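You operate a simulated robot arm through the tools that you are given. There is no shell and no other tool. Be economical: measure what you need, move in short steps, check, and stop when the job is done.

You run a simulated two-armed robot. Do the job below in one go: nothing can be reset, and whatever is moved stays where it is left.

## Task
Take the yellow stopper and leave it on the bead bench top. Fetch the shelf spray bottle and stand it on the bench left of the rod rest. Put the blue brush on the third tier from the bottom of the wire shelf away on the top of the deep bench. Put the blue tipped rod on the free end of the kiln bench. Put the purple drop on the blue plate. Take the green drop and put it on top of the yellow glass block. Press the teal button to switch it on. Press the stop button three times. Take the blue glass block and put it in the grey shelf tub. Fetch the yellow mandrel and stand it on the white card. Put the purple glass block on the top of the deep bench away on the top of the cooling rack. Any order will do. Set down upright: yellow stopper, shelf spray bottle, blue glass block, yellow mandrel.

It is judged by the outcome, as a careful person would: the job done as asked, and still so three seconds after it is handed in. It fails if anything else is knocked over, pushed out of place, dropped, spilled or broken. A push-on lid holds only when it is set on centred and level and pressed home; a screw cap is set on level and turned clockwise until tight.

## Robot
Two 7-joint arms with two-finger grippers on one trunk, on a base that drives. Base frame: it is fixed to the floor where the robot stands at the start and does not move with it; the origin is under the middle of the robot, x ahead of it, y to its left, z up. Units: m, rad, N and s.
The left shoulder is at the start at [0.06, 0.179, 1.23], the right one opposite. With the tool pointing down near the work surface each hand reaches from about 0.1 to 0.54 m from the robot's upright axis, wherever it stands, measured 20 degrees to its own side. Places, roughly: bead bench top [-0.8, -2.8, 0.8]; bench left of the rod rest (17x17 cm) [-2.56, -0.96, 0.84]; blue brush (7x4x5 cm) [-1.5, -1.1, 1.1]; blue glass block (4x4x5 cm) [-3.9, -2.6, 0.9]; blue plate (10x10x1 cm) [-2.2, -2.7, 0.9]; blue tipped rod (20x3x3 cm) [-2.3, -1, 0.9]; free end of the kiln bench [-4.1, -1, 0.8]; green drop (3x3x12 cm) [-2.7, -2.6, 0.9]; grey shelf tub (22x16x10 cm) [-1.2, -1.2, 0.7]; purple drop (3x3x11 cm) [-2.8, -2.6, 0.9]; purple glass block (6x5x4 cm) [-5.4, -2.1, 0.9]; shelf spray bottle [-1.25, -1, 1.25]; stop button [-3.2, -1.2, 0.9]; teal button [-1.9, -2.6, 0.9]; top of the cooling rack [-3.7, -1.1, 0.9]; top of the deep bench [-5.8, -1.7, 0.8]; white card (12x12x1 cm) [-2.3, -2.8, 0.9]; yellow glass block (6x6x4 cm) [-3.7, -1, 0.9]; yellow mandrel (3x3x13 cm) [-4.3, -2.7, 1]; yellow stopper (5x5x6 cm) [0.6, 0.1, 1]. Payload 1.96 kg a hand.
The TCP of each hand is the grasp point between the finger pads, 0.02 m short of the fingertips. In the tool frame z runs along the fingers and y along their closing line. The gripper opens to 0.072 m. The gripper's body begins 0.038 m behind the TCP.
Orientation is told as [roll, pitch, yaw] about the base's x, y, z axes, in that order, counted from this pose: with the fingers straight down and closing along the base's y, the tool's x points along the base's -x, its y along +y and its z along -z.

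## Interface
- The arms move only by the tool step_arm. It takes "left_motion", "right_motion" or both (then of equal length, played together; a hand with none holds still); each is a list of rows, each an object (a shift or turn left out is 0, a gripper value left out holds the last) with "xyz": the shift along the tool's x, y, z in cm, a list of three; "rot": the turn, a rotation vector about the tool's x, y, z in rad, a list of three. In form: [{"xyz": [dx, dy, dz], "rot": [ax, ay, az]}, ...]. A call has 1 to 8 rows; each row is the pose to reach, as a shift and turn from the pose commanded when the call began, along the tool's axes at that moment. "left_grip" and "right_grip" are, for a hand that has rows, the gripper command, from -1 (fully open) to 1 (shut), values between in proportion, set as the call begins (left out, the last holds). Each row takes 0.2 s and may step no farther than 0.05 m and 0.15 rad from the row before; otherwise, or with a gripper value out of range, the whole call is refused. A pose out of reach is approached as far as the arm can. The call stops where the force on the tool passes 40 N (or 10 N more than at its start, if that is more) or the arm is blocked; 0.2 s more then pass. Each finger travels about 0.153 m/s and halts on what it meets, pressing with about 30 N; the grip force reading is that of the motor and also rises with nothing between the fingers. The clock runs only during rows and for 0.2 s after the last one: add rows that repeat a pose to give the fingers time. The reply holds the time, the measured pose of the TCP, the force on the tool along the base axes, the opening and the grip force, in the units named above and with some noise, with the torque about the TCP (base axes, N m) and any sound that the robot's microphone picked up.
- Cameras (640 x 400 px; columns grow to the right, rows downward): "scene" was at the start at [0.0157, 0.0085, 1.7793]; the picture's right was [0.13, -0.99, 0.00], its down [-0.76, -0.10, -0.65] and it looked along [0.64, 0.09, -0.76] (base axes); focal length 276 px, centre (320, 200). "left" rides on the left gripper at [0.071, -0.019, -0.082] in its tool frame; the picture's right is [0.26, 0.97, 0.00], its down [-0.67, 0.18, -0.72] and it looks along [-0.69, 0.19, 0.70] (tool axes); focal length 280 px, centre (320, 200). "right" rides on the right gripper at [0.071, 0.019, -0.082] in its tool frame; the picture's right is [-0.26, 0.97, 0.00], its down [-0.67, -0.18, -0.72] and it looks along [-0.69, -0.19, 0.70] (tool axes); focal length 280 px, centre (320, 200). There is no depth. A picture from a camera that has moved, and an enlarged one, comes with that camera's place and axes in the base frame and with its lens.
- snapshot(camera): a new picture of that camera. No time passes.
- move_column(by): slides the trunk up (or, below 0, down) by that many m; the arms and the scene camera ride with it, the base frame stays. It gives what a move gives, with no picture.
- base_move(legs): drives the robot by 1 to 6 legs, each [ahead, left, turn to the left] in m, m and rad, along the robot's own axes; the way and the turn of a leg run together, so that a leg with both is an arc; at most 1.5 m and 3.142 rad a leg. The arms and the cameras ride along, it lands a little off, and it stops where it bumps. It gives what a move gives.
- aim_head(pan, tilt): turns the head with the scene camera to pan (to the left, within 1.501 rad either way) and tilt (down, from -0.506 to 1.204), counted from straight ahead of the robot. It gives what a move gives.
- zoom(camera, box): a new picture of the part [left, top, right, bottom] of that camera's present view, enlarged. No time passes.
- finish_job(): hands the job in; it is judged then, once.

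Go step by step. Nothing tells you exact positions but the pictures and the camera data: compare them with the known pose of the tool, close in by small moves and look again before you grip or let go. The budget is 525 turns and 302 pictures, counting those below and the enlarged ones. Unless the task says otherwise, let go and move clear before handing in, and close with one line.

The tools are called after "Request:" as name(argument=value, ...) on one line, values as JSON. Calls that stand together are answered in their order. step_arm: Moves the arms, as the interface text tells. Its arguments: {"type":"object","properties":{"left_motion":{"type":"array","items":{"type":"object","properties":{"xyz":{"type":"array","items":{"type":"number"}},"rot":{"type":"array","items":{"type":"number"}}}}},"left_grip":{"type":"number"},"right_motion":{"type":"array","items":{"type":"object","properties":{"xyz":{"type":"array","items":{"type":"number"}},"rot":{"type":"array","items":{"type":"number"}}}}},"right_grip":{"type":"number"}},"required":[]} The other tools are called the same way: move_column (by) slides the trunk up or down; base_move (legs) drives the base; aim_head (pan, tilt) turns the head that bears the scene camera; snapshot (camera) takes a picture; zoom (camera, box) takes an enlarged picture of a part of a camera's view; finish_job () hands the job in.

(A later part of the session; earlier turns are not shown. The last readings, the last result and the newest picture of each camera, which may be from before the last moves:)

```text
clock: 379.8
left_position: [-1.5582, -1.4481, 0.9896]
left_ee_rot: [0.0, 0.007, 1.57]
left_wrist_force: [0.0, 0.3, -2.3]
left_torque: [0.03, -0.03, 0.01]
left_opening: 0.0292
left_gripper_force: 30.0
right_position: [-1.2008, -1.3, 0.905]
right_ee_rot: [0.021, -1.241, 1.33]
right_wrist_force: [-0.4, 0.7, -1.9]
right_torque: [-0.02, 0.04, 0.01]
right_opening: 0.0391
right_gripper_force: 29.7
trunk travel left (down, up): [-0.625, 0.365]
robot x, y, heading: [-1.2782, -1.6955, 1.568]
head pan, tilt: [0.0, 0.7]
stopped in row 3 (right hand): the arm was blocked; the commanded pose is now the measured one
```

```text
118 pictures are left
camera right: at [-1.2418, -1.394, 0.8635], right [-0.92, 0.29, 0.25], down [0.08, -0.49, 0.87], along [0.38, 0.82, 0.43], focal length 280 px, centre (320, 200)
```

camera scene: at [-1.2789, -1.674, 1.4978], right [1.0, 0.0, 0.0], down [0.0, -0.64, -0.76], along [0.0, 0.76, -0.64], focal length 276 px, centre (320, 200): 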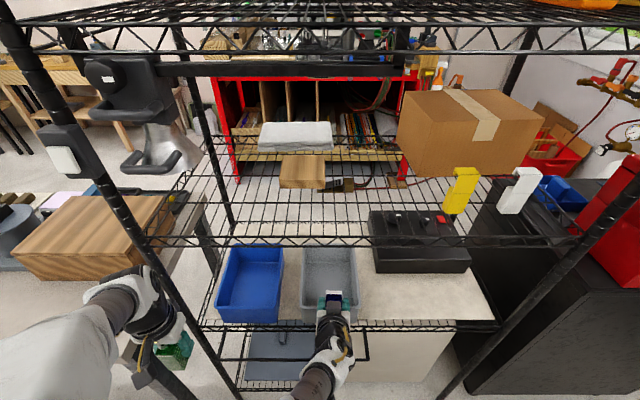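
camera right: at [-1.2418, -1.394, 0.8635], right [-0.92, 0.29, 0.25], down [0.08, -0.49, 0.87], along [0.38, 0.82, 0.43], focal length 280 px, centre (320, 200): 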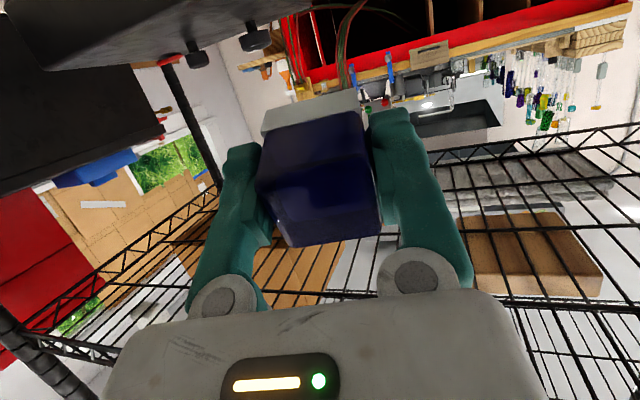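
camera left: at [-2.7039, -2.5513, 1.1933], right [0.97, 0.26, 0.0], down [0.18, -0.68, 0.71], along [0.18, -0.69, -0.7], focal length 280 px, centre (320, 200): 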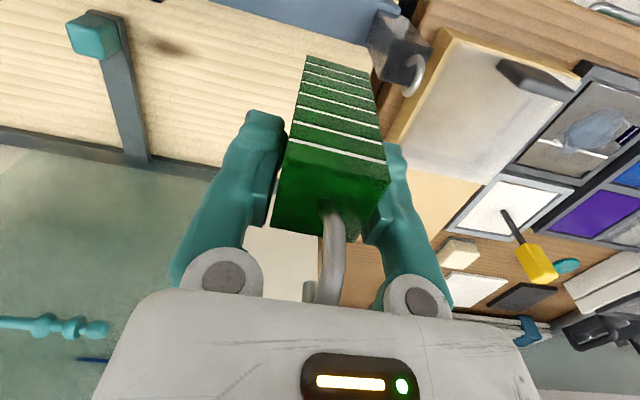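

Request:
aim_head(pan=-0.2, tilt=1.1)

Request:
snapshot(camera="scene")

```text
clock: 380.6
left_position: [-1.5587, -1.447, 0.9905]
left_ee_rot: [0.001, 0.004, 1.569]
left_wrist_force: [-0.4, 0.2, -1.8]
left_torque: [0.05, -0.01, -0.04]
left_opening: 0.0292
left_gripper_force: 30.7
right_position: [-1.2017, -1.3012, 0.9039]
right_ee_rot: [0.019, -1.242, 1.332]
right_wrist_force: [-0.2, 0.2, -1.8]
right_torque: [0.01, -0.02, -0.01]
right_opening: 0.039
right_gripper_force: 29.9
trunk travel left (down, up): [-0.625, 0.365]
robot x, y, heading: [-1.2799, -1.6942, 1.57]
head pan, tilt: [-0.201, 1.1]
```

```text
117 pictures are left
camera scene: at [-1.2663, -1.697, 1.5129], right [0.98, -0.2, 0.0], down [-0.18, -0.87, -0.45], along [0.09, 0.45, -0.89], focal length 276 px, centre (320, 200)
```

scene: 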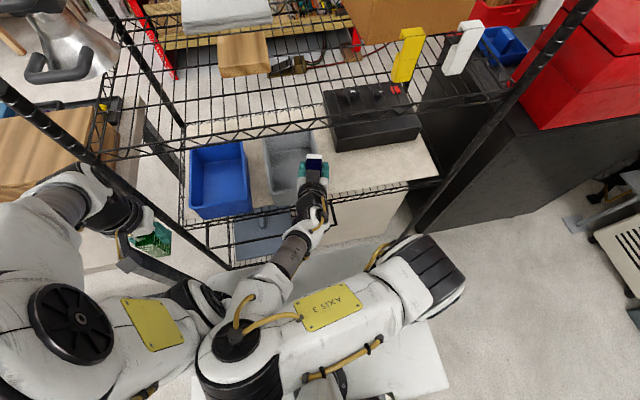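

The elbow has folded across my body because the hand is too close and central. I'll back up and shift west so the arm can extend more naturally, fixing the yaw too.

Request:
base_move(legs=[[-0.12, 0.1, 0]])

Request:
step_arm(right_motion=[{"xyz": [0, -1.5, 1.5], "rot": [-0.1, 0, -0.035]}, {"xyz": [0, -3, 3], "rot": [-0.2, 0, -0.07]}, {"xyz": [0, -4, 5], "rot": [-0.227, 0, -0.078]}, {"xyz": [0, -4, 7], "rot": [-0.227, 0, -0.078]}])

Request:
snapshot(camera="scene")

Request:
snapshot(camera="right")

```text
clock: 382.1
left_position: [-1.6592, -1.568, 0.9886]
left_ee_rot: [0.0, 0.007, 1.569]
left_wrist_force: [1.1, -0.2, -2.3]
left_torque: [0.03, -0.03, 0.0]
left_opening: 0.0294
left_gripper_force: 30.1
right_position: [-1.3023, -1.4203, 0.9045]
right_ee_rot: [0.017, -1.243, 1.333]
right_wrist_force: [-0.5, 0.2, -1.7]
right_torque: [-0.03, 0.01, -0.01]
right_opening: 0.0391
right_gripper_force: 29.3
trunk travel left (down, up): [-0.625, 0.365]
robot x, y, heading: [-1.3818, -1.8152, 1.571]
head pan, tilt: [-0.201, 1.1]
```

```text
clock: 382.6
left_position: [-1.6593, -1.5681, 0.9873]
left_ee_rot: [-0.004, 0.011, 1.566]
left_wrist_force: [0.1, 0.5, -1.6]
left_torque: [0.02, 0.01, -0.02]
left_opening: 0.029
left_gripper_force: 30.1
right_position: [-1.3724, -1.4189, 0.9021]
right_ee_rot: [0.178, -1.27, 1.605]
right_wrist_force: [-1.1, -0.1, -2.1]
right_torque: [-0.07, -0.01, 0.0]
right_opening: 0.0395
right_gripper_force: 30.0
right hand out of reach, approached as far as the arm can: row 1, 2
trunk travel left (down, up): [-0.625, 0.365]
robot x, y, heading: [-1.3764, -1.8151, 1.57]
head pan, tilt: [-0.201, 1.1]
stopped in row 2 (right hand): the arm was blocked; the commanded pose is now the measured one
```

```text
116 pictures are left
camera scene: at [-1.3674, -1.8168, 1.5129], right [0.98, -0.2, 0.0], down [-0.18, -0.87, -0.45], along [0.09, 0.45, -0.89], focal length 276 px, centre (320, 200)
```

scene: 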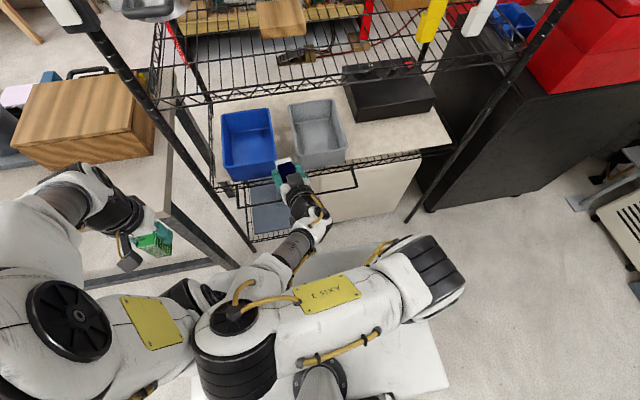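

```text
115 pictures are left
camera right: at [-1.3729, -1.5207, 0.8605], right [-0.95, -0.12, 0.3], down [0.32, -0.43, 0.84], along [0.03, 0.9, 0.44], focal length 280 px, centre (320, 200)
```

right: 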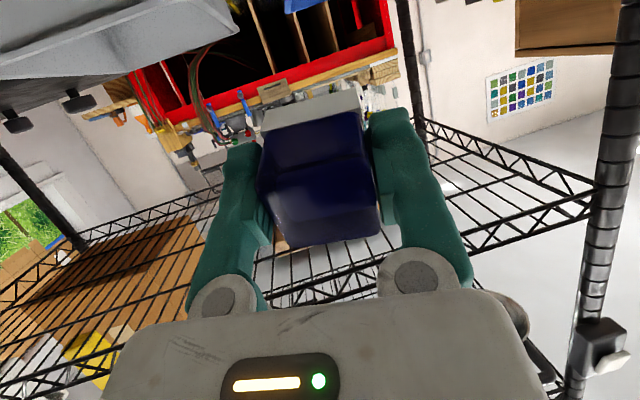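

The arm is stuck in an inward-elbow posture. I'll back away into the open and restore the hand to the usual vertical pose on my right side.

Request:
base_move(legs=[[-0.15, 0, 0]])

Request:
step_arm(right_motion=[{"xyz": [0, 0, 0], "rot": [0, 0.14, 0]}, {"xyz": [0, 0, 0], "rot": [0, 0.28, 0]}, {"xyz": [0, 0, 0], "rot": [0, 0.42, 0]}, {"xyz": [0, -2, 0], "rot": [0, 0.56, 0]}, {"xyz": [0, -4, 0], "rot": [0, 0.7, 0]}, {"xyz": [0, -6, 0], "rot": [0, 0.84, 0]}, {"xyz": [0, -8, 0], "rot": [0, 0.98, 0]}, {"xyz": [0, -10, 0], "rot": [0, 1.12, 0]}])

Request:
snapshot(camera="scene")

```text
clock: 384.0
left_position: [-1.659, -1.72, 0.9886]
left_ee_rot: [-0.002, 0.01, 1.572]
left_wrist_force: [-0.1, -0.1, -1.2]
left_torque: [0.06, 0.01, 0.06]
left_opening: 0.029
left_gripper_force: 29.5
right_position: [-1.3742, -1.5702, 0.9029]
right_ee_rot: [0.187, -1.268, 1.599]
right_wrist_force: [-0.1, -0.8, -2.0]
right_torque: [0.0, -0.04, 0.01]
right_opening: 0.0392
right_gripper_force: 29.8
trunk travel left (down, up): [-0.625, 0.365]
robot x, y, heading: [-1.3763, -1.9673, 1.573]
head pan, tilt: [-0.201, 1.1]
```

```text
clock: 385.8
left_position: [-1.6565, -1.7198, 0.9904]
left_ee_rot: [-0.001, 0.011, 1.571]
left_wrist_force: [0.5, 0.3, -1.0]
left_torque: [0.0, 0.02, 0.01]
left_opening: 0.029
left_gripper_force: 30.6
right_position: [-1.2738, -1.5492, 0.8961]
right_ee_rot: [0.056, -0.15, 1.769]
right_wrist_force: [0.1, 0.4, -2.1]
right_torque: [-0.01, 0.02, 0.02]
right_opening: 0.0391
right_gripper_force: 29.3
right hand out of reach, approached as far as the arm can: row 6
trunk travel left (down, up): [-0.625, 0.365]
robot x, y, heading: [-1.3757, -1.9679, 1.576]
head pan, tilt: [-0.201, 1.1]
```

```text
114 pictures are left
camera scene: at [-1.3642, -1.966, 1.5129], right [0.98, -0.2, 0.0], down [-0.18, -0.87, -0.45], along [0.09, 0.44, -0.89], focal length 276 px, centre (320, 200)
```

scene: 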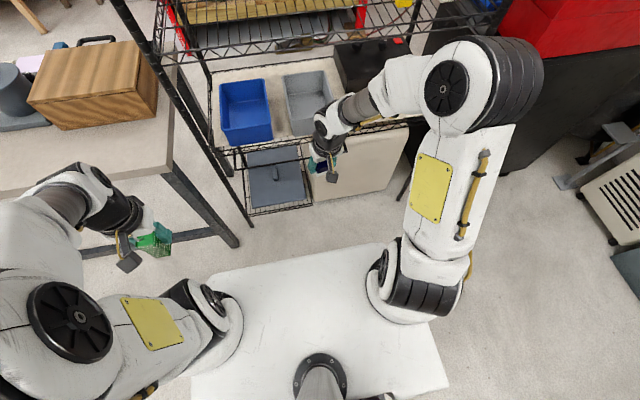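

The elbow is out where it should be. Now I'll extend the hand forward while tilting it, keeping the base back.

Request:
step_arm(right_motion=[{"xyz": [-2.7, -0.9, 0], "rot": [0, -0.1, 0.03]}, {"xyz": [-5.4, -1.8, 0], "rot": [0, -0.22, 0.06]}, {"xyz": [-8.1, -2.7, 0], "rot": [0, -0.34, 0.09]}, {"xyz": [-10.8, -3.6, 0], "rot": [0, -0.46, 0.12]}, {"xyz": [-13.5, -4.5, 0], "rot": [0, -0.58, 0.15]}, {"xyz": [-16.2, -5.4, 0], "rot": [0, -0.7, 0.17]}, {"xyz": [-19, -6.3, 0], "rot": [0, -0.82, 0.19]}])

Request:
snapshot(camera="scene")

```text
clock: 387.4
left_position: [-1.6591, -1.7174, 0.9891]
left_ee_rot: [-0.002, 0.01, 1.572]
left_wrist_force: [-0.2, 0.2, -1.4]
left_torque: [0.03, 0.02, 0.03]
left_opening: 0.0289
left_gripper_force: 29.7
right_position: [-1.253, -1.3512, 0.9242]
right_ee_rot: [0.262, -0.941, 1.406]
right_wrist_force: [0.2, 0.3, -1.9]
right_torque: [-0.02, -0.01, -0.02]
right_opening: 0.0392
right_gripper_force: 29.6
trunk travel left (down, up): [-0.625, 0.365]
robot x, y, heading: [-1.3745, -1.9721, 1.575]
head pan, tilt: [-0.201, 1.1]
```

```text
113 pictures are left
camera scene: at [-1.3663, -1.9656, 1.5129], right [0.98, -0.2, 0.0], down [-0.17, -0.87, -0.45], along [0.09, 0.44, -0.89], focal length 276 px, centre (320, 200)
```

scene: 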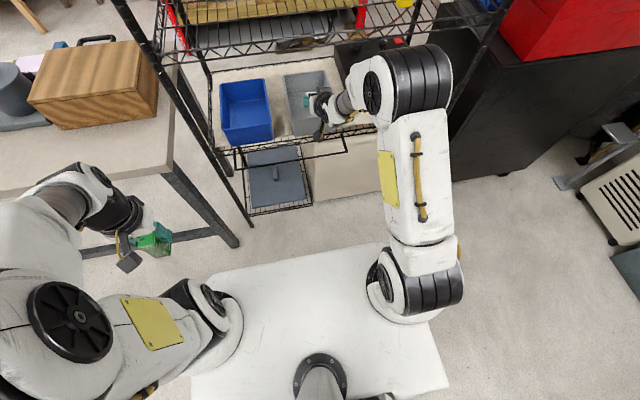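

To insert without re-tilting, I'd better hold the block upright with an already tilted hand. I'll straighten the hand, set the block on the free south edge of the island bench, and regrip it there with the hand tilted.

Request:
step_arm(right_motion=[{"xyz": [1, 0, -2], "rot": [0, 0.13, -0.03]}, {"xyz": [2, 0, -4], "rot": [0, 0.26, -0.06]}, {"xyz": [3, 0, -6], "rot": [0, 0.39, -0.09]}, {"xyz": [4, 0, -8], "rot": [0, 0.52, -0.12]}, {"xyz": [5, 0, -10], "rot": [0, 0.65, -0.15]}, {"xyz": [6, 0, -12], "rot": [0, 0.78, -0.18]}, {"xyz": [6, 0, -12], "rot": [0, 0.82, -0.19]}])

Request:
step_arm(right_motion=[{"xyz": [0, 0, -2], "rot": [0.03, 0.08, 0.1]}, {"xyz": [0, 0, -4], "rot": [0.056, 0.15, 0.198]}, {"xyz": [0, 0, -4], "rot": [0.056, 0.15, 0.198]}])

Request:
move_column(by=0.235)

Request:
aim_head(pan=0.5, tilt=0.7)

Request:
snapshot(camera="scene")

```text
clock: 389.0
left_position: [-1.6582, -1.7188, 0.9883]
left_ee_rot: [0.0, 0.01, 1.571]
left_wrist_force: [-0.1, 0.0, -1.9]
left_torque: [-0.01, -0.02, 0.02]
left_opening: 0.029
left_gripper_force: 30.1
right_position: [-1.243, -1.4848, 0.942]
right_ee_rot: [0.058, -0.149, 1.77]
right_wrist_force: [-0.5, 1.7, -2.7]
right_torque: [-0.05, 0.03, -0.04]
right_opening: 0.0391
right_gripper_force: 30.2
trunk travel left (down, up): [-0.625, 0.365]
robot x, y, heading: [-1.3723, -1.968, 1.57]
head pan, tilt: [-0.201, 1.1]
```

```text
clock: 389.8
left_position: [-1.6598, -1.7184, 0.9885]
left_ee_rot: [-0.001, 0.01, 1.57]
left_wrist_force: [-0.2, 0.1, -2.8]
left_torque: [0.01, 0.02, 0.01]
left_opening: 0.029
left_gripper_force: 30.3
right_position: [-1.2399, -1.4894, 0.9709]
right_ee_rot: [0.024, -0.029, 1.625]
right_wrist_force: [-0.2, -1.3, -1.9]
right_torque: [0.0, 0.01, -0.01]
right_opening: 0.0391
right_gripper_force: 29.4
right hand out of reach, approached as far as the arm can: row 2, 3
trunk travel left (down, up): [-0.625, 0.365]
robot x, y, heading: [-1.3835, -1.9659, 1.575]
head pan, tilt: [-0.201, 1.1]
```

```text
clock: 392.3
left_position: [-1.6597, -1.7179, 1.2223]
left_ee_rot: [-0.001, 0.008, 1.571]
left_wrist_force: [-0.3, 1.1, -1.6]
left_torque: [-0.02, 0.0, 0.0]
left_opening: 0.029
left_gripper_force: 29.9
right_position: [-1.2405, -1.4891, 1.207]
right_ee_rot: [0.026, -0.03, 1.624]
right_wrist_force: [0.5, -0.3, -1.3]
right_torque: [-0.01, 0.01, -0.01]
right_opening: 0.0392
right_gripper_force: 30.0
trunk travel left (down, up): [-0.86, 0.13]
robot x, y, heading: [-1.3778, -1.9683, 1.576]
head pan, tilt: [-0.201, 1.1]
```

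```text
clock: 393.4
left_position: [-1.6579, -1.7189, 1.2243]
left_ee_rot: [-0.001, 0.008, 1.571]
left_wrist_force: [-0.5, -0.2, -1.6]
left_torque: [0.03, 0.0, 0.0]
left_opening: 0.029
left_gripper_force: 30.4
right_position: [-1.2398, -1.49, 1.205]
right_ee_rot: [0.027, -0.029, 1.625]
right_wrist_force: [-0.5, -1.0, -2.4]
right_torque: [0.0, 0.04, 0.01]
right_opening: 0.039
right_gripper_force: 30.2
trunk travel left (down, up): [-0.86, 0.13]
robot x, y, heading: [-1.3741, -1.9688, 1.576]
head pan, tilt: [0.499, 0.7]
```

```text
112 pictures are left
camera scene: at [-1.4193, -1.9541, 1.7778], right [0.88, 0.48, 0.0], down [0.31, -0.57, -0.76], along [-0.37, 0.67, -0.64], focal length 276 px, centre (320, 200)
```

scene: 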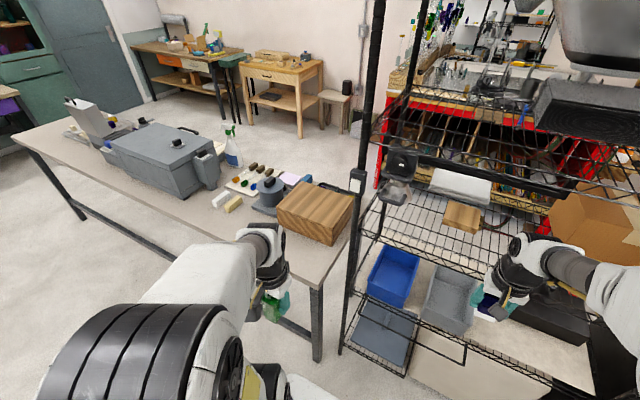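

The island bench's south edge is at y about -1.43, with free surface near (-2.05, -1.36). I'll slide west and set the block there.

Request:
base_move(legs=[[0, 0.8, -0.005]])

Request:
step_arm(right_motion=[{"xyz": [2, 0, 1], "rot": [0.026, 0.03, 0.05]}, {"xyz": [2, 0, 3], "rot": [0.026, 0.03, 0.05]}, {"xyz": [2, 0, 6], "rot": [0.026, 0.03, 0.05]}])

Request:
aim_head(pan=0, tilt=0.75)

Request:
snapshot(camera="scene")

Request:
snapshot(camera="right")

```text
clock: 397.7
left_position: [-2.4691, -1.7166, 1.2242]
left_ee_rot: [0.0, 0.009, 1.565]
left_wrist_force: [-0.2, 0.0, -1.4]
left_torque: [0.03, 0.0, -0.01]
left_opening: 0.0288
left_gripper_force: 30.1
right_position: [-2.0494, -1.4894, 1.2054]
right_ee_rot: [0.027, -0.029, 1.618]
right_wrist_force: [0.1, -0.3, -2.3]
right_torque: [0.02, -0.06, 0.01]
right_opening: 0.0389
right_gripper_force: 29.9
trunk travel left (down, up): [-0.86, 0.13]
robot x, y, heading: [-2.1898, -1.9692, 1.568]
head pan, tilt: [0.499, 0.7]
```

```text
clock: 398.5
left_position: [-2.4701, -1.7153, 1.2244]
left_ee_rot: [-0.003, 0.01, 1.566]
left_wrist_force: [0.4, 0.1, -1.6]
left_torque: [0.04, -0.01, -0.02]
left_opening: 0.0291
left_gripper_force: 29.8
right_position: [-2.0505, -1.5085, 1.143]
right_ee_rot: [0.0, 0.003, 1.569]
right_wrist_force: [-0.6, -0.5, -1.7]
right_torque: [0.03, 0.0, 0.0]
right_opening: 0.039
right_gripper_force: 30.3
trunk travel left (down, up): [-0.86, 0.13]
robot x, y, heading: [-2.1938, -1.9667, 1.565]
head pan, tilt: [0.499, 0.7]
```

```text
clock: 399.4
left_position: [-2.4697, -1.7172, 1.2231]
left_ee_rot: [-0.001, 0.008, 1.566]
left_wrist_force: [-0.2, -0.9, -2.4]
left_torque: [0.04, 0.02, -0.02]
left_opening: 0.0288
left_gripper_force: 30.1
right_position: [-2.0492, -1.5081, 1.146]
right_ee_rot: [0.001, 0.001, 1.569]
right_wrist_force: [0.6, 0.1, -2.6]
right_torque: [0.02, -0.02, 0.01]
right_opening: 0.0391
right_gripper_force: 29.1
trunk travel left (down, up): [-0.86, 0.13]
robot x, y, heading: [-2.1911, -1.9673, 1.569]
head pan, tilt: [0.0, 0.75]
```

```text
111 pictures are left
camera scene: at [-2.1913, -1.9458, 1.7736], right [1.0, 0.0, 0.0], down [0.0, -0.68, -0.73], along [0.0, 0.73, -0.68], focal length 276 px, centre (320, 200)
```

scene: 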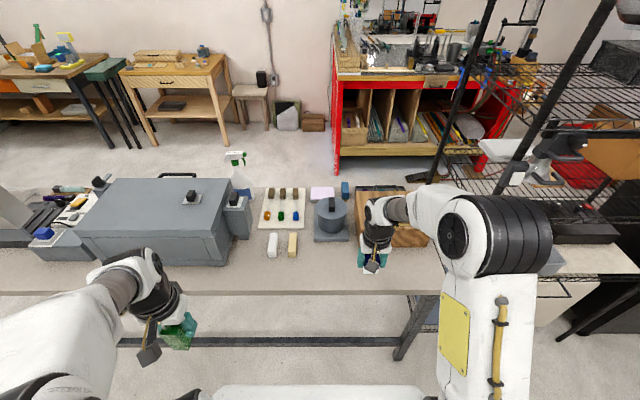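

```text
110 pictures are left
camera right: at [-2.0684, -1.5797, 1.2267], right [-0.96, 0.26, 0.0], down [0.18, 0.67, 0.71], along [0.19, 0.69, -0.7], focal length 280 px, centre (320, 200)
```

right: 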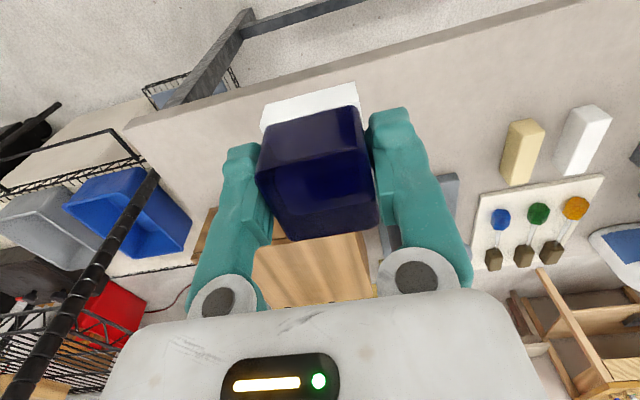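

Request:
base_move(legs=[[0.13, 0, 0]])

Request:
step_arm(right_motion=[{"xyz": [0, 0, 4.5]}, {"xyz": [0, 0, 9]}, {"xyz": [0, 0, 13.5]}, {"xyz": [0, 0, 18]}, {"xyz": [0, 0, 22.5]}, {"xyz": [0, 0, 25]}])

Request:
step_arm(right_motion=[{"xyz": [0, 0, 0.5]}, {"xyz": [0, 0, 1]}, {"xyz": [0, 0, 1.5]}, {"xyz": [0, 0, 2]}, {"xyz": [0, 0, 2.5]}])

```text
clock: 400.7
left_position: [-2.4697, -1.5873, 1.2244]
left_ee_rot: [-0.002, 0.009, 1.565]
left_wrist_force: [0.4, -0.4, -0.9]
left_torque: [0.02, -0.04, 0.02]
left_opening: 0.0291
left_gripper_force: 30.1
right_position: [-2.0491, -1.3795, 1.1447]
right_ee_rot: [0.002, -0.002, 1.57]
right_wrist_force: [-0.1, 0.2, -2.0]
right_torque: [-0.02, -0.01, 0.01]
right_opening: 0.0392
right_gripper_force: 30.1
trunk travel left (down, up): [-0.86, 0.13]
robot x, y, heading: [-2.1917, -1.8313, 1.571]
head pan, tilt: [0.0, 0.75]
```

```text
clock: 402.1
left_position: [-2.4695, -1.5852, 1.2238]
left_ee_rot: [-0.002, 0.01, 1.565]
left_wrist_force: [0.7, 0.0, -1.6]
left_torque: [0.06, 0.02, -0.02]
left_opening: 0.0289
left_gripper_force: 30.1
right_position: [-2.0493, -1.3788, 0.8929]
right_ee_rot: [0.002, 0.001, 1.573]
right_wrist_force: [0.0, -0.6, -2.2]
right_torque: [0.01, 0.0, -0.02]
right_opening: 0.0391
right_gripper_force: 29.7
trunk travel left (down, up): [-0.86, 0.13]
robot x, y, heading: [-2.1917, -1.8366, 1.569]
head pan, tilt: [0.0, 0.75]
```

```text
clock: 403.3
left_position: [-2.4707, -1.5886, 1.2236]
left_ee_rot: [-0.004, 0.009, 1.566]
left_wrist_force: [0.5, -0.2, -2.7]
left_torque: [0.02, 0.01, -0.02]
left_opening: 0.029
left_gripper_force: 30.4
right_position: [-2.05, -1.3779, 0.87]
right_ee_rot: [0.001, -0.001, 1.574]
right_wrist_force: [4.9, -0.5, 17.9]
right_torque: [0.04, -0.1, 0.02]
right_opening: 0.0392
right_gripper_force: 29.5
trunk travel left (down, up): [-0.86, 0.13]
robot x, y, heading: [-2.1909, -1.838, 1.567]
head pan, tilt: [0.0, 0.75]
```

Request:
step_arm(right_motion=[{"xyz": [0, 0, -0.1]}, {"xyz": [0, 0, -0.1]}, {"xyz": [0, 0, -0.1]}], right_grip=-0.6)

Request:
step_arm(right_motion=[{"xyz": [0, 0, -3]}, {"xyz": [0, 0, -7]}, {"xyz": [3, 0, -9], "rot": [0, -0.14, 0]}, {"xyz": [6, 0, -9], "rot": [0, -0.28, 0]}, {"xyz": [8, 0, -9], "rot": [0, -0.42, 0]}, {"xyz": [9, 0, -9], "rot": [0, -0.56, 0]}, {"xyz": [10, 0, -9], "rot": [0, -0.7, 0]}, {"xyz": [10, 0, -9], "rot": [0, -0.84, 0]}])

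Request:
snapshot(camera="right")

Request:
snapshot(camera="scene")

```text
clock: 404.1
left_position: [-2.4702, -1.5862, 1.2232]
left_ee_rot: [-0.003, 0.009, 1.566]
left_wrist_force: [0.0, -0.1, -1.5]
left_torque: [0.04, -0.01, 0.0]
left_opening: 0.0294
left_gripper_force: 29.6
right_position: [-2.0511, -1.3786, 0.8702]
right_ee_rot: [-0.002, 0.002, 1.573]
right_wrist_force: [-0.5, -0.4, 0.0]
right_torque: [-0.01, -0.01, -0.02]
right_opening: 0.0576
right_gripper_force: 0.1
trunk travel left (down, up): [-0.86, 0.13]
robot x, y, heading: [-2.1889, -1.8351, 1.565]
head pan, tilt: [0.0, 0.75]
```

```text
clock: 405.9
left_position: [-2.4691, -1.5865, 1.223]
left_ee_rot: [-0.003, 0.009, 1.565]
left_wrist_force: [0.7, -0.1, -1.4]
left_torque: [0.01, -0.02, -0.02]
left_opening: 0.029
left_gripper_force: 30.1
right_position: [-2.0492, -1.4776, 0.9606]
right_ee_rot: [0.001, -0.842, 1.569]
right_wrist_force: [0.5, 0.6, -0.4]
right_torque: [0.03, 0.01, 0.01]
right_opening: 0.0575
right_gripper_force: 0.1
trunk travel left (down, up): [-0.86, 0.13]
robot x, y, heading: [-2.1896, -1.8345, 1.569]
head pan, tilt: [0.0, 0.75]
```

```text
109 pictures are left
camera right: at [-2.0688, -1.5858, 0.9623], right [-0.96, 0.17, 0.2], down [0.18, -0.08, 0.98], along [0.19, 0.98, 0.05], focal length 280 px, centre (320, 200)
```

right: 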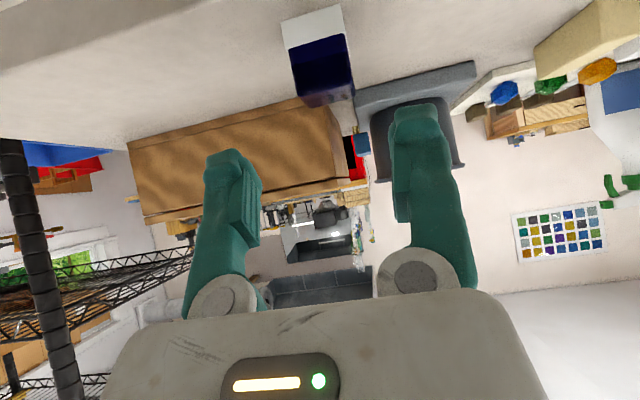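

```text
108 pictures are left
camera scene: at [-2.191, -1.8142, 1.7737], right [1.0, 0.0, 0.0], down [0.0, -0.68, -0.73], along [0.0, 0.73, -0.68], focal length 276 px, centre (320, 200)
```

scene: 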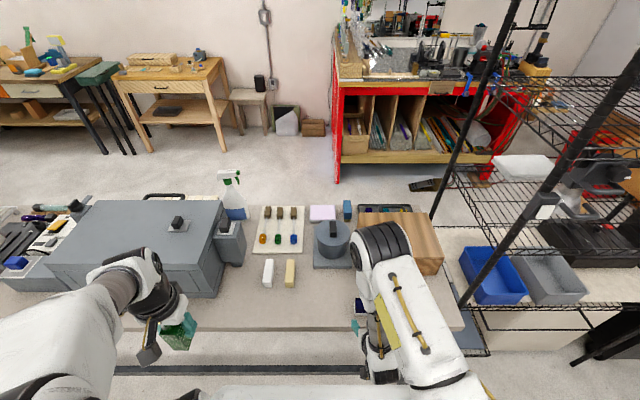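

This posture works at full trunk height. I'll tilt slightly more (1.0 rad), come down in front of the block and slide forward around it.

Request:
step_arm(right_motion=[{"rot": [0, -0.1, 0]}, {"rot": [0, -0.16, 0]}])

Request:
step_arm(right_motion=[{"xyz": [3.7, 0, 2.4]}, {"xyz": [7.4, 0, 4.75]}, {"xyz": [7.4, 0, 4.75]}])

Request:
snapshot(camera="right")

```text
clock: 406.5
left_position: [-2.4702, -1.5863, 1.2237]
left_ee_rot: [0.0, 0.008, 1.566]
left_wrist_force: [0.1, -0.2, -2.2]
left_torque: [0.06, 0.01, -0.02]
left_opening: 0.0291
left_gripper_force: 30.3
right_position: [-2.0499, -1.4771, 0.9604]
right_ee_rot: [0.003, -1.0, 1.57]
right_wrist_force: [-0.1, -0.3, 0.0]
right_torque: [0.01, -0.03, -0.05]
right_opening: 0.0575
right_gripper_force: 0.0
trunk travel left (down, up): [-0.86, 0.13]
robot x, y, heading: [-2.1898, -1.8339, 1.572]
head pan, tilt: [0.0, 0.75]
```

```text
clock: 407.3
left_position: [-2.47, -1.5869, 1.223]
left_ee_rot: [-0.003, 0.009, 1.566]
left_wrist_force: [-0.4, 0.7, -2.4]
left_torque: [0.03, 0.0, 0.0]
left_opening: 0.0292
left_gripper_force: 29.6
right_position: [-2.0506, -1.4763, 0.8719]
right_ee_rot: [0.002, -1.0, 1.57]
right_wrist_force: [0.6, 0.6, -0.8]
right_torque: [0.0, -0.01, 0.0]
right_opening: 0.0577
right_gripper_force: 0.1
trunk travel left (down, up): [-0.86, 0.13]
robot x, y, heading: [-2.1917, -1.8325, 1.572]
head pan, tilt: [0.0, 0.75]
```

```text
107 pictures are left
camera right: at [-2.0693, -1.5836, 0.8561], right [-0.96, 0.14, 0.22], down [0.18, -0.24, 0.95], along [0.19, 0.96, 0.2], focal length 280 px, centre (320, 200)
```

right: 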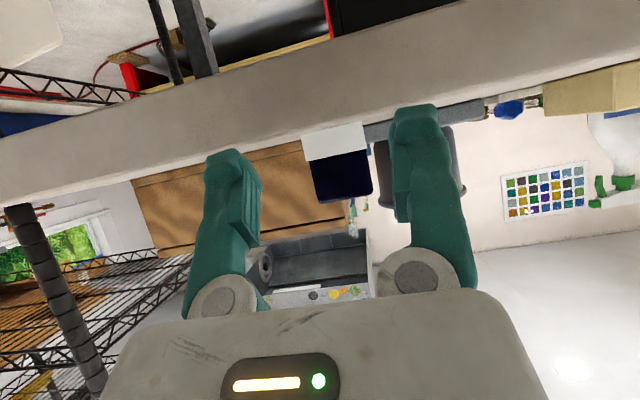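

Request:
step_arm(right_motion=[{"xyz": [-2.2, 0, 3.4]}, {"xyz": [-4.3, 0, 6.7]}, {"xyz": [-5.3, 0, 8.2]}, {"xyz": [-5.3, 0, 8.2]}])

Request:
snapshot(camera="right")

```text
clock: 408.3
left_position: [-2.4705, -1.5865, 1.2239]
left_ee_rot: [-0.001, 0.007, 1.567]
left_wrist_force: [-0.1, 0.2, -2.2]
left_torque: [0.07, 0.05, -0.03]
left_opening: 0.0292
left_gripper_force: 29.8
right_position: [-2.0502, -1.3778, 0.8705]
right_ee_rot: [0.002, -0.999, 1.567]
right_wrist_force: [-0.2, 0.6, 0.8]
right_torque: [0.03, -0.05, -0.01]
right_opening: 0.0576
right_gripper_force: 0.0
trunk travel left (down, up): [-0.86, 0.13]
robot x, y, heading: [-2.1881, -1.8368, 1.566]
head pan, tilt: [0.0, 0.75]
```

```text
106 pictures are left
camera right: at [-2.0688, -1.4855, 0.8557], right [-0.96, 0.14, 0.22], down [0.18, -0.24, 0.95], along [0.19, 0.96, 0.2], focal length 280 px, centre (320, 200)
```

right: 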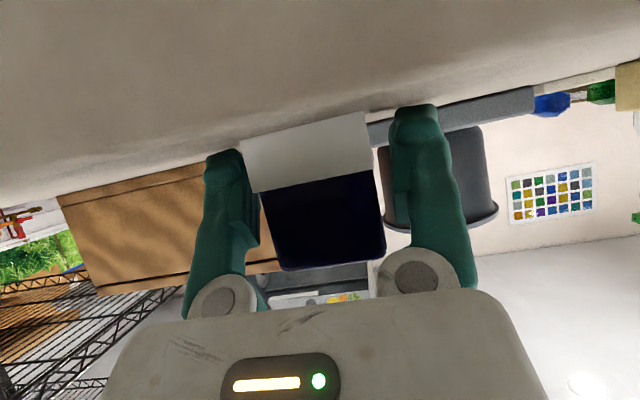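

Good. Closing and lifting.

Request:
step_arm(right_motion=[{"xyz": [0, 0, 0]}, {"xyz": [0, 0, 0]}, {"xyz": [0, 0, 0]}], right_grip=1)

Request:
step_arm(right_motion=[{"xyz": [-2, 0, -1.3]}, {"xyz": [-5, 0, -3.2]}, {"xyz": [-8, 0, -5.1]}, {"xyz": [-10, 0, -6.4]}])

Request:
snapshot(camera="right")

```text
clock: 409.1
left_position: [-2.4696, -1.5844, 1.2223]
left_ee_rot: [-0.002, 0.009, 1.565]
left_wrist_force: [-0.4, 0.3, -1.5]
left_torque: [0.01, -0.02, 0.01]
left_opening: 0.0288
left_gripper_force: 30.1
right_position: [-2.0503, -1.3783, 0.8713]
right_ee_rot: [0.001, -1.001, 1.569]
right_wrist_force: [-0.4, 0.1, 0.3]
right_torque: [0.03, -0.01, -0.02]
right_opening: 0.0392
right_gripper_force: 29.9
trunk travel left (down, up): [-0.86, 0.13]
robot x, y, heading: [-2.1886, -1.8347, 1.568]
head pan, tilt: [0.0, 0.75]
```

```text
clock: 410.1
left_position: [-2.4701, -1.5869, 1.2226]
left_ee_rot: [-0.001, 0.009, 1.564]
left_wrist_force: [-0.3, -0.1, -1.9]
left_torque: [-0.03, 0.01, 0.01]
left_opening: 0.0288
left_gripper_force: 30.2
right_position: [-2.0504, -1.379, 0.9915]
right_ee_rot: [0.002, -1.0, 1.568]
right_wrist_force: [0.0, -0.7, -2.0]
right_torque: [-0.04, 0.01, 0.03]
right_opening: 0.039
right_gripper_force: 30.4
trunk travel left (down, up): [-0.86, 0.13]
robot x, y, heading: [-2.1885, -1.8395, 1.573]
head pan, tilt: [0.0, 0.75]
```

```text
105 pictures are left
camera right: at [-2.0685, -1.4863, 0.976], right [-0.96, 0.14, 0.22], down [0.18, -0.24, 0.95], along [0.19, 0.96, 0.2], focal length 280 px, centre (320, 200)
```

right: 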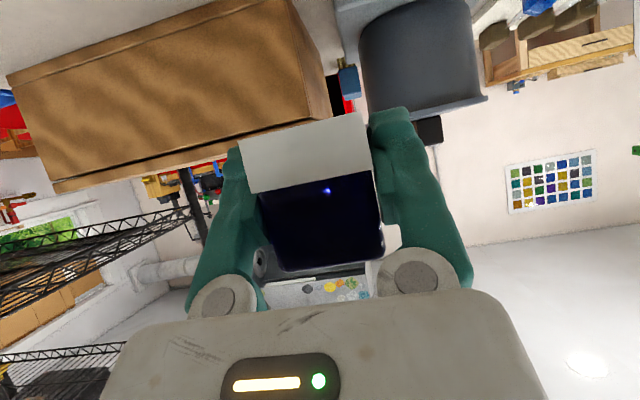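

Block held upright with the hand tilted. Driving back to the shelf, staying far enough back to extend the arm first.

Request:
base_move(legs=[[-0.14, 0, 0], [0, -0.8, 0], [-0.1, 0, 0]])

Request:
move_column(by=-0.2)

Request:
step_arm(right_motion=[{"xyz": [-3, 0, 2], "rot": [0, 0, 0]}, {"xyz": [-6, 0, 4]}, {"xyz": [-9, 0, 6.5]}, {"xyz": [-12, 0, 9]}, {"xyz": [-15, 0, 12]}, {"xyz": [-17, 0, 15]}, {"xyz": [-19, 0, 18]}])

Request:
snapshot(camera="scene")

```text
clock: 416.1
left_position: [-1.6664, -1.826, 1.223]
left_ee_rot: [-0.002, 0.01, 1.57]
left_wrist_force: [-0.3, -0.5, -0.8]
left_torque: [0.0, -0.05, 0.05]
left_opening: 0.0292
left_gripper_force: 30.3
right_position: [-1.2462, -1.6167, 0.9906]
right_ee_rot: [0.002, -0.998, 1.572]
right_wrist_force: [-0.1, -0.2, -2.4]
right_torque: [0.01, -0.01, 0.0]
right_opening: 0.0389
right_gripper_force: 30.2
trunk travel left (down, up): [-0.86, 0.13]
robot x, y, heading: [-1.3862, -2.0769, 1.577]
head pan, tilt: [0.0, 0.75]
```

```text
clock: 418.3
left_position: [-1.6657, -1.8267, 1.0245]
left_ee_rot: [-0.003, 0.009, 1.57]
left_wrist_force: [-0.4, 0.1, -1.0]
left_torque: [0.02, 0.02, -0.03]
left_opening: 0.0291
left_gripper_force: 30.0
right_position: [-1.2472, -1.6165, 0.7904]
right_ee_rot: [0.002, -0.999, 1.573]
right_wrist_force: [-0.3, -0.1, -1.4]
right_torque: [-0.01, -0.03, -0.01]
right_opening: 0.0391
right_gripper_force: 30.0
trunk travel left (down, up): [-0.66, 0.33]
robot x, y, heading: [-1.3831, -2.075, 1.575]
head pan, tilt: [0.0, 0.75]
```

```text
clock: 419.9
left_position: [-1.6663, -1.8267, 1.0238]
left_ee_rot: [-0.002, 0.011, 1.573]
left_wrist_force: [0.4, -0.5, -1.0]
left_torque: [0.0, 0.0, 0.01]
left_opening: 0.0292
left_gripper_force: 30.3
right_position: [-1.2462, -1.3637, 0.8513]
right_ee_rot: [0.002, -0.996, 1.573]
right_wrist_force: [0.7, 0.3, -2.0]
right_torque: [-0.03, 0.03, -0.01]
right_opening: 0.039
right_gripper_force: 30.2
trunk travel left (down, up): [-0.66, 0.33]
robot x, y, heading: [-1.389, -2.0756, 1.572]
head pan, tilt: [0.0, 0.75]
```

```text
104 pictures are left
camera scene: at [-1.3865, -2.0525, 1.5736], right [1.0, 0.0, 0.0], down [0.0, -0.68, -0.73], along [0.0, 0.73, -0.68], focal length 276 px, centre (320, 200)
```

scene: 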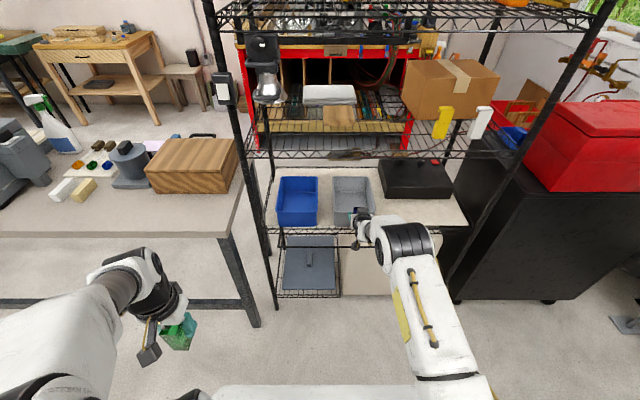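

Request:
zoom(camera="scene", box=[260, 140, 440, 255])

Request:
snapshot(camera="right")

```text
3.48 times, centred on (350, 198) of scene
camera zoom: at [-1.3865, -2.0525, 1.5736], right [1.0, 0.0, 0.0], down [0.0, -0.68, -0.73], along [0.0, 0.73, -0.68], focal length 960 px, centre (216, 209)
```

zoom: 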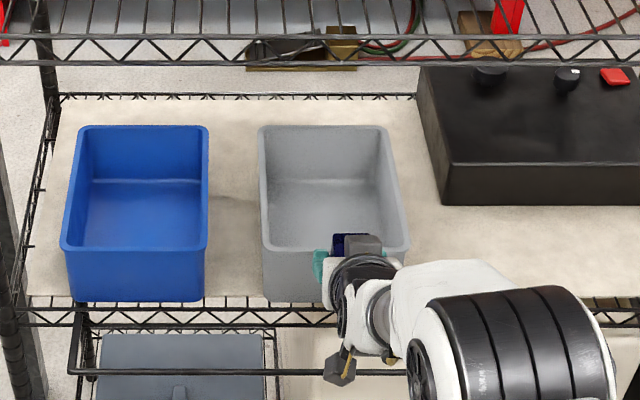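

```text
102 pictures are left
camera right: at [-1.2649, -1.4718, 0.8357], right [-0.97, 0.14, 0.22], down [0.18, -0.23, 0.95], along [0.18, 0.96, 0.2], focal length 280 px, centre (320, 200)
```

right: 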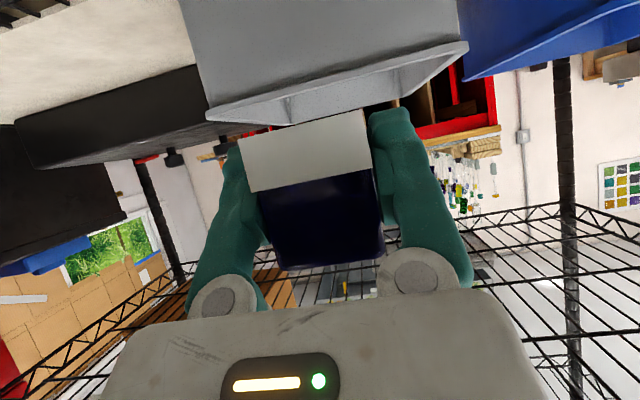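

The tub's rim is at z about 0.81-0.82, its floor about 0.723, centre (-1.25, -1.19). I'll raise 2 cm, roll the hand in over the rim, then lower with the arm.

Request:
move_column(by=0.022)

Request:
base_move(legs=[[0.12, 0, 0]])

Request:
snapshot(camera="right")

Request:
zoom(camera="scene", box=[260, 140, 440, 255])

```text
clock: 420.6
left_position: [-1.6654, -1.8263, 1.0454]
left_ee_rot: [-0.002, 0.01, 1.569]
left_wrist_force: [-0.2, 0.2, -1.4]
left_torque: [0.03, 0.01, -0.02]
left_opening: 0.0289
left_gripper_force: 29.7
right_position: [-1.2459, -1.3649, 0.8728]
right_ee_rot: [0.003, -0.999, 1.572]
right_wrist_force: [0.6, 0.2, -2.0]
right_torque: [0.0, -0.04, 0.01]
right_opening: 0.0392
right_gripper_force: 30.1
trunk travel left (down, up): [-0.682, 0.308]
robot x, y, heading: [-1.3852, -2.0757, 1.578]
head pan, tilt: [0.0, 0.75]
```

```text
clock: 421.8
left_position: [-1.6674, -1.7064, 1.0453]
left_ee_rot: [-0.001, 0.01, 1.572]
left_wrist_force: [0.3, -0.4, -1.6]
left_torque: [0.02, -0.01, 0.02]
left_opening: 0.0291
left_gripper_force: 29.8
right_position: [-1.2485, -1.2449, 0.8728]
right_ee_rot: [0.003, -1.001, 1.575]
right_wrist_force: [-0.2, 0.6, -2.2]
right_torque: [-0.01, 0.01, 0.02]
right_opening: 0.0391
right_gripper_force: 29.9
trunk travel left (down, up): [-0.682, 0.308]
robot x, y, heading: [-1.3854, -1.9563, 1.576]
head pan, tilt: [0.0, 0.75]
```

```text
101 pictures are left
camera right: at [-1.2665, -1.3529, 0.8582], right [-0.97, 0.14, 0.22], down [0.19, -0.24, 0.95], along [0.18, 0.96, 0.2], focal length 280 px, centre (320, 200)
```

right: 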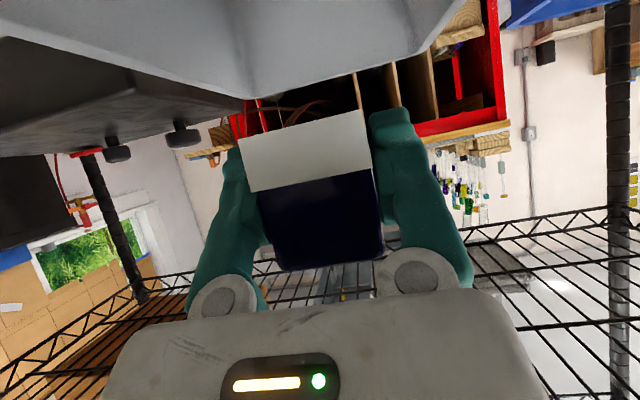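

```text
3.48 times, centred on (350, 198) of scene
camera zoom: at [-1.3869, -1.9341, 1.5956], right [1.0, 0.0, 0.0], down [0.0, -0.68, -0.73], along [0.0, 0.73, -0.68], focal length 960 px, centre (216, 209)
```

zoom: 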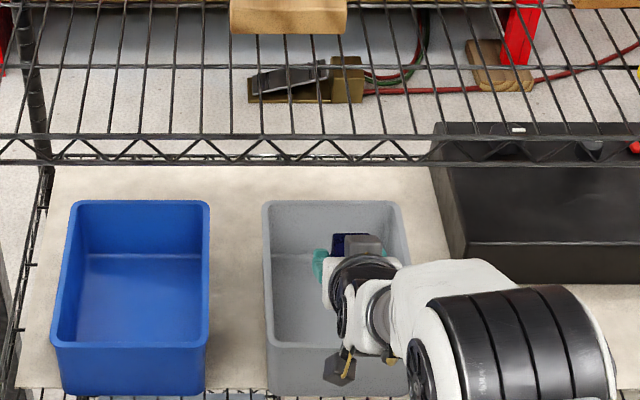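

Request:
base_move(legs=[[0.07, 0, 0]])

Request:
aim_head(pan=-0.1, tilt=0.95)

Request:
snapshot(camera="scene")

```text
clock: 422.8
left_position: [-1.6679, -1.6356, 1.0465]
left_ee_rot: [-0.002, 0.01, 1.571]
left_wrist_force: [0.1, -0.7, -2.1]
left_torque: [0.01, 0.01, 0.0]
left_opening: 0.029
left_gripper_force: 30.0
right_position: [-1.2484, -1.1759, 0.8727]
right_ee_rot: [0.002, -0.999, 1.573]
right_wrist_force: [0.6, 0.3, -2.3]
right_torque: [0.01, 0.01, 0.03]
right_opening: 0.039
right_gripper_force: 30.0
trunk travel left (down, up): [-0.682, 0.308]
robot x, y, heading: [-1.384, -1.8903, 1.572]
head pan, tilt: [0.0, 0.75]
```

```text
clock: 423.5
left_position: [-1.6677, -1.6381, 1.0457]
left_ee_rot: [-0.001, 0.01, 1.572]
left_wrist_force: [-0.2, -0.1, -1.4]
left_torque: [0.02, 0.0, 0.02]
left_opening: 0.029
left_gripper_force: 30.1
right_position: [-1.2487, -1.1765, 0.8736]
right_ee_rot: [0.002, -0.997, 1.575]
right_wrist_force: [-0.2, 0.0, -1.3]
right_torque: [0.02, 0.02, 0.0]
right_opening: 0.0388
right_gripper_force: 29.7
trunk travel left (down, up): [-0.682, 0.308]
robot x, y, heading: [-1.3847, -1.8852, 1.577]
head pan, tilt: [-0.099, 0.949]
```

```text
99 pictures are left
camera scene: at [-1.3798, -1.8752, 1.5801], right [1.0, -0.1, 0.0], down [-0.08, -0.81, -0.58], along [0.06, 0.58, -0.81], focal length 276 px, centre (320, 200)
```

scene: 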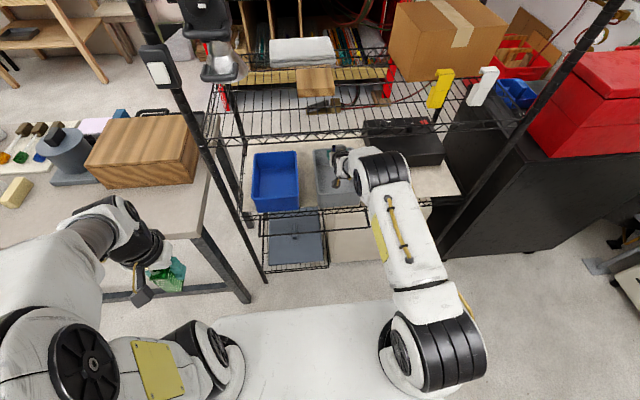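

Request:
move_column(by=-0.01)

Request:
base_move(legs=[[0.035, 0, 0]])

Request:
move_column(by=-0.04)

Request:
snapshot(camera="right")

```text
clock: 424.1
left_position: [-1.6676, -1.6388, 1.0359]
left_ee_rot: [-0.002, 0.012, 1.572]
left_wrist_force: [0.1, 0.2, -1.7]
left_torque: [0.02, -0.02, 0.0]
left_opening: 0.029
left_gripper_force: 29.7
right_position: [-1.2491, -1.1771, 0.8645]
right_ee_rot: [0.002, -1.0, 1.573]
right_wrist_force: [-0.1, -1.0, -1.0]
right_torque: [-0.02, -0.02, 0.01]
right_opening: 0.0391
right_gripper_force: 30.2
trunk travel left (down, up): [-0.672, 0.318]
robot x, y, heading: [-1.3839, -1.8854, 1.576]
head pan, tilt: [-0.099, 0.949]
```

```text
clock: 425.0
left_position: [-1.6671, -1.6026, 1.036]
left_ee_rot: [-0.003, 0.009, 1.569]
left_wrist_force: [0.3, 0.4, -1.7]
left_torque: [0.01, 0.01, -0.01]
left_opening: 0.029
left_gripper_force: 29.9
right_position: [-1.2486, -1.141, 0.8646]
right_ee_rot: [0.001, -1.0, 1.576]
right_wrist_force: [-0.6, 0.7, -2.3]
right_torque: [-0.02, 0.01, -0.04]
right_opening: 0.0388
right_gripper_force: 29.9
trunk travel left (down, up): [-0.672, 0.318]
robot x, y, heading: [-1.3861, -1.8491, 1.572]
head pan, tilt: [-0.099, 0.949]
```

```text
clock: 425.8
left_position: [-1.6686, -1.6045, 0.9969]
left_ee_rot: [0.0, 0.009, 1.572]
left_wrist_force: [0.1, 0.1, -1.7]
left_torque: [0.04, 0.0, -0.02]
left_opening: 0.0288
left_gripper_force: 29.8
right_position: [-1.2471, -1.142, 0.824]
right_ee_rot: [0.002, -1.001, 1.575]
right_wrist_force: [-0.7, -0.7, -1.4]
right_torque: [0.0, 0.0, 0.01]
right_opening: 0.039
right_gripper_force: 29.9
trunk travel left (down, up): [-0.632, 0.358]
robot x, y, heading: [-1.3862, -1.8491, 1.575]
head pan, tilt: [-0.099, 0.949]
```

```text
98 pictures are left
camera right: at [-1.2664, -1.2493, 0.8087], right [-0.97, 0.14, 0.22], down [0.19, -0.24, 0.95], along [0.18, 0.96, 0.2], focal length 280 px, centre (320, 200)
```

right: 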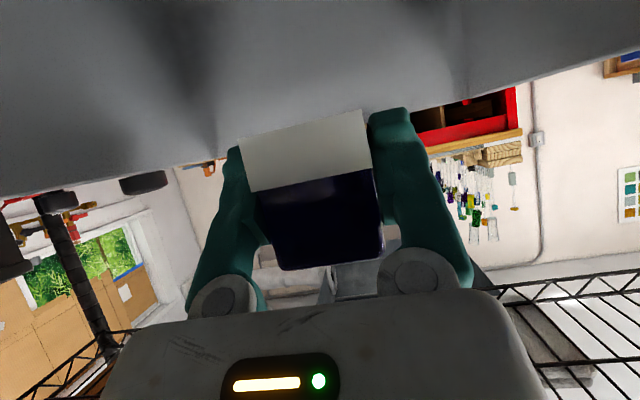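

Request:
move_column(by=-0.03)

Request:
move_column(by=-0.015)

Request:
snapshot(camera="right")

```text
clock: 426.5
left_position: [-1.6673, -1.6023, 0.9654]
left_ee_rot: [-0.001, 0.01, 1.573]
left_wrist_force: [-0.4, -0.1, -1.3]
left_torque: [0.03, 0.01, 0.0]
left_opening: 0.029
left_gripper_force: 30.1
right_position: [-1.2476, -1.142, 0.794]
right_ee_rot: [0.002, -1.0, 1.575]
right_wrist_force: [1.1, 0.6, -2.9]
right_torque: [-0.05, 0.02, 0.05]
right_opening: 0.0391
right_gripper_force: 29.5
trunk travel left (down, up): [-0.602, 0.388]
robot x, y, heading: [-1.39, -1.8524, 1.568]
head pan, tilt: [-0.099, 0.949]
```

```text
clock: 427.2
left_position: [-1.6673, -1.6034, 0.9496]
left_ee_rot: [-0.002, 0.009, 1.57]
left_wrist_force: [-0.1, -0.8, -2.0]
left_torque: [0.01, 0.02, -0.01]
left_opening: 0.0291
left_gripper_force: 29.8
right_position: [-1.2484, -1.1408, 0.7777]
right_ee_rot: [0.003, -0.999, 1.574]
right_wrist_force: [-1.0, -1.5, -2.1]
right_torque: [0.0, 0.0, 0.0]
right_opening: 0.0389
right_gripper_force: 29.6
trunk travel left (down, up): [-0.587, 0.403]
robot x, y, heading: [-1.3839, -1.8542, 1.576]
head pan, tilt: [-0.099, 0.949]
```

```text
97 pictures are left
camera right: at [-1.2664, -1.2489, 0.7633], right [-0.97, 0.14, 0.22], down [0.19, -0.24, 0.95], along [0.18, 0.96, 0.2], focal length 280 px, centre (320, 200)
```

right: 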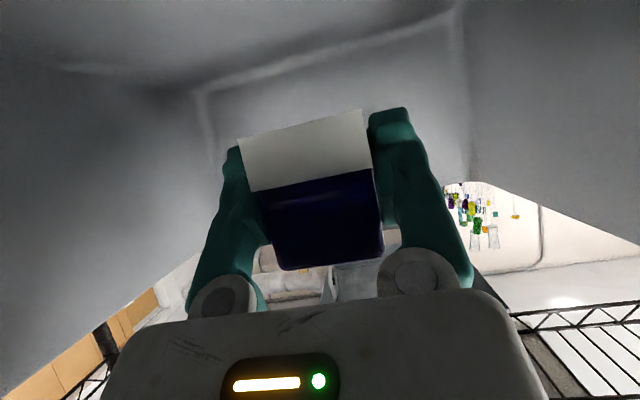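

Request:
step_arm(right_motion=[{"xyz": [0.5, 0, 0.32]}, {"xyz": [1.0, 0, 0.65]}, {"xyz": [1.4, 0, 0.9]}, {"xyz": [1.75, 0, 1.13]}, {"xyz": [2.1, 0, 1.35]}, {"xyz": [2.4, 0, 1.55]}])

```text
clock: 428.6
left_position: [-1.6665, -1.6038, 0.9516]
left_ee_rot: [-0.003, 0.009, 1.571]
left_wrist_force: [0.1, 0.0, -2.4]
left_torque: [0.01, 0.02, -0.01]
left_opening: 0.0291
left_gripper_force: 30.1
right_position: [-1.2471, -1.1421, 0.7513]
right_ee_rot: [0.001, -1.002, 1.575]
right_wrist_force: [1.1, -1.1, 9.6]
right_torque: [-1.59, 0.23, 0.16]
right_opening: 0.0392
right_gripper_force: 29.5
trunk travel left (down, up): [-0.587, 0.403]
robot x, y, heading: [-1.3848, -1.8497, 1.58]
head pan, tilt: [-0.099, 0.949]
```

Contact is behind the block — my hand touches the near rim. I'll move 1.2 cm further in and lower again.

Request:
step_arm(right_motion=[{"xyz": [-0.35, 0, -0.22]}, {"xyz": [-1.0, 0, 0.8]}, {"xyz": [-0.6, 0, 1.05]}, {"xyz": [-0.35, 0, 1.2]}, {"xyz": [-0.1, 0, 1.38]}])

```text
clock: 429.8
left_position: [-1.6677, -1.6041, 0.9515]
left_ee_rot: [-0.001, 0.006, 1.572]
left_wrist_force: [0.5, 0.4, -1.4]
left_torque: [0.03, -0.02, 0.01]
left_opening: 0.0289
left_gripper_force: 30.0
right_position: [-1.2479, -1.128, 0.7534]
right_ee_rot: [0.006, -1.018, 1.569]
right_wrist_force: [0.1, -5.0, 24.3]
right_torque: [-3.6, 0.46, 0.12]
right_opening: 0.039
right_gripper_force: 29.8
trunk travel left (down, up): [-0.587, 0.403]
robot x, y, heading: [-1.3885, -1.8519, 1.574]
head pan, tilt: [-0.099, 0.949]
stopped in row 5 (right hand): the force on the tool passed its limit at 44 N (the readings are from after the stop); the commanded pose is now the measured one
```

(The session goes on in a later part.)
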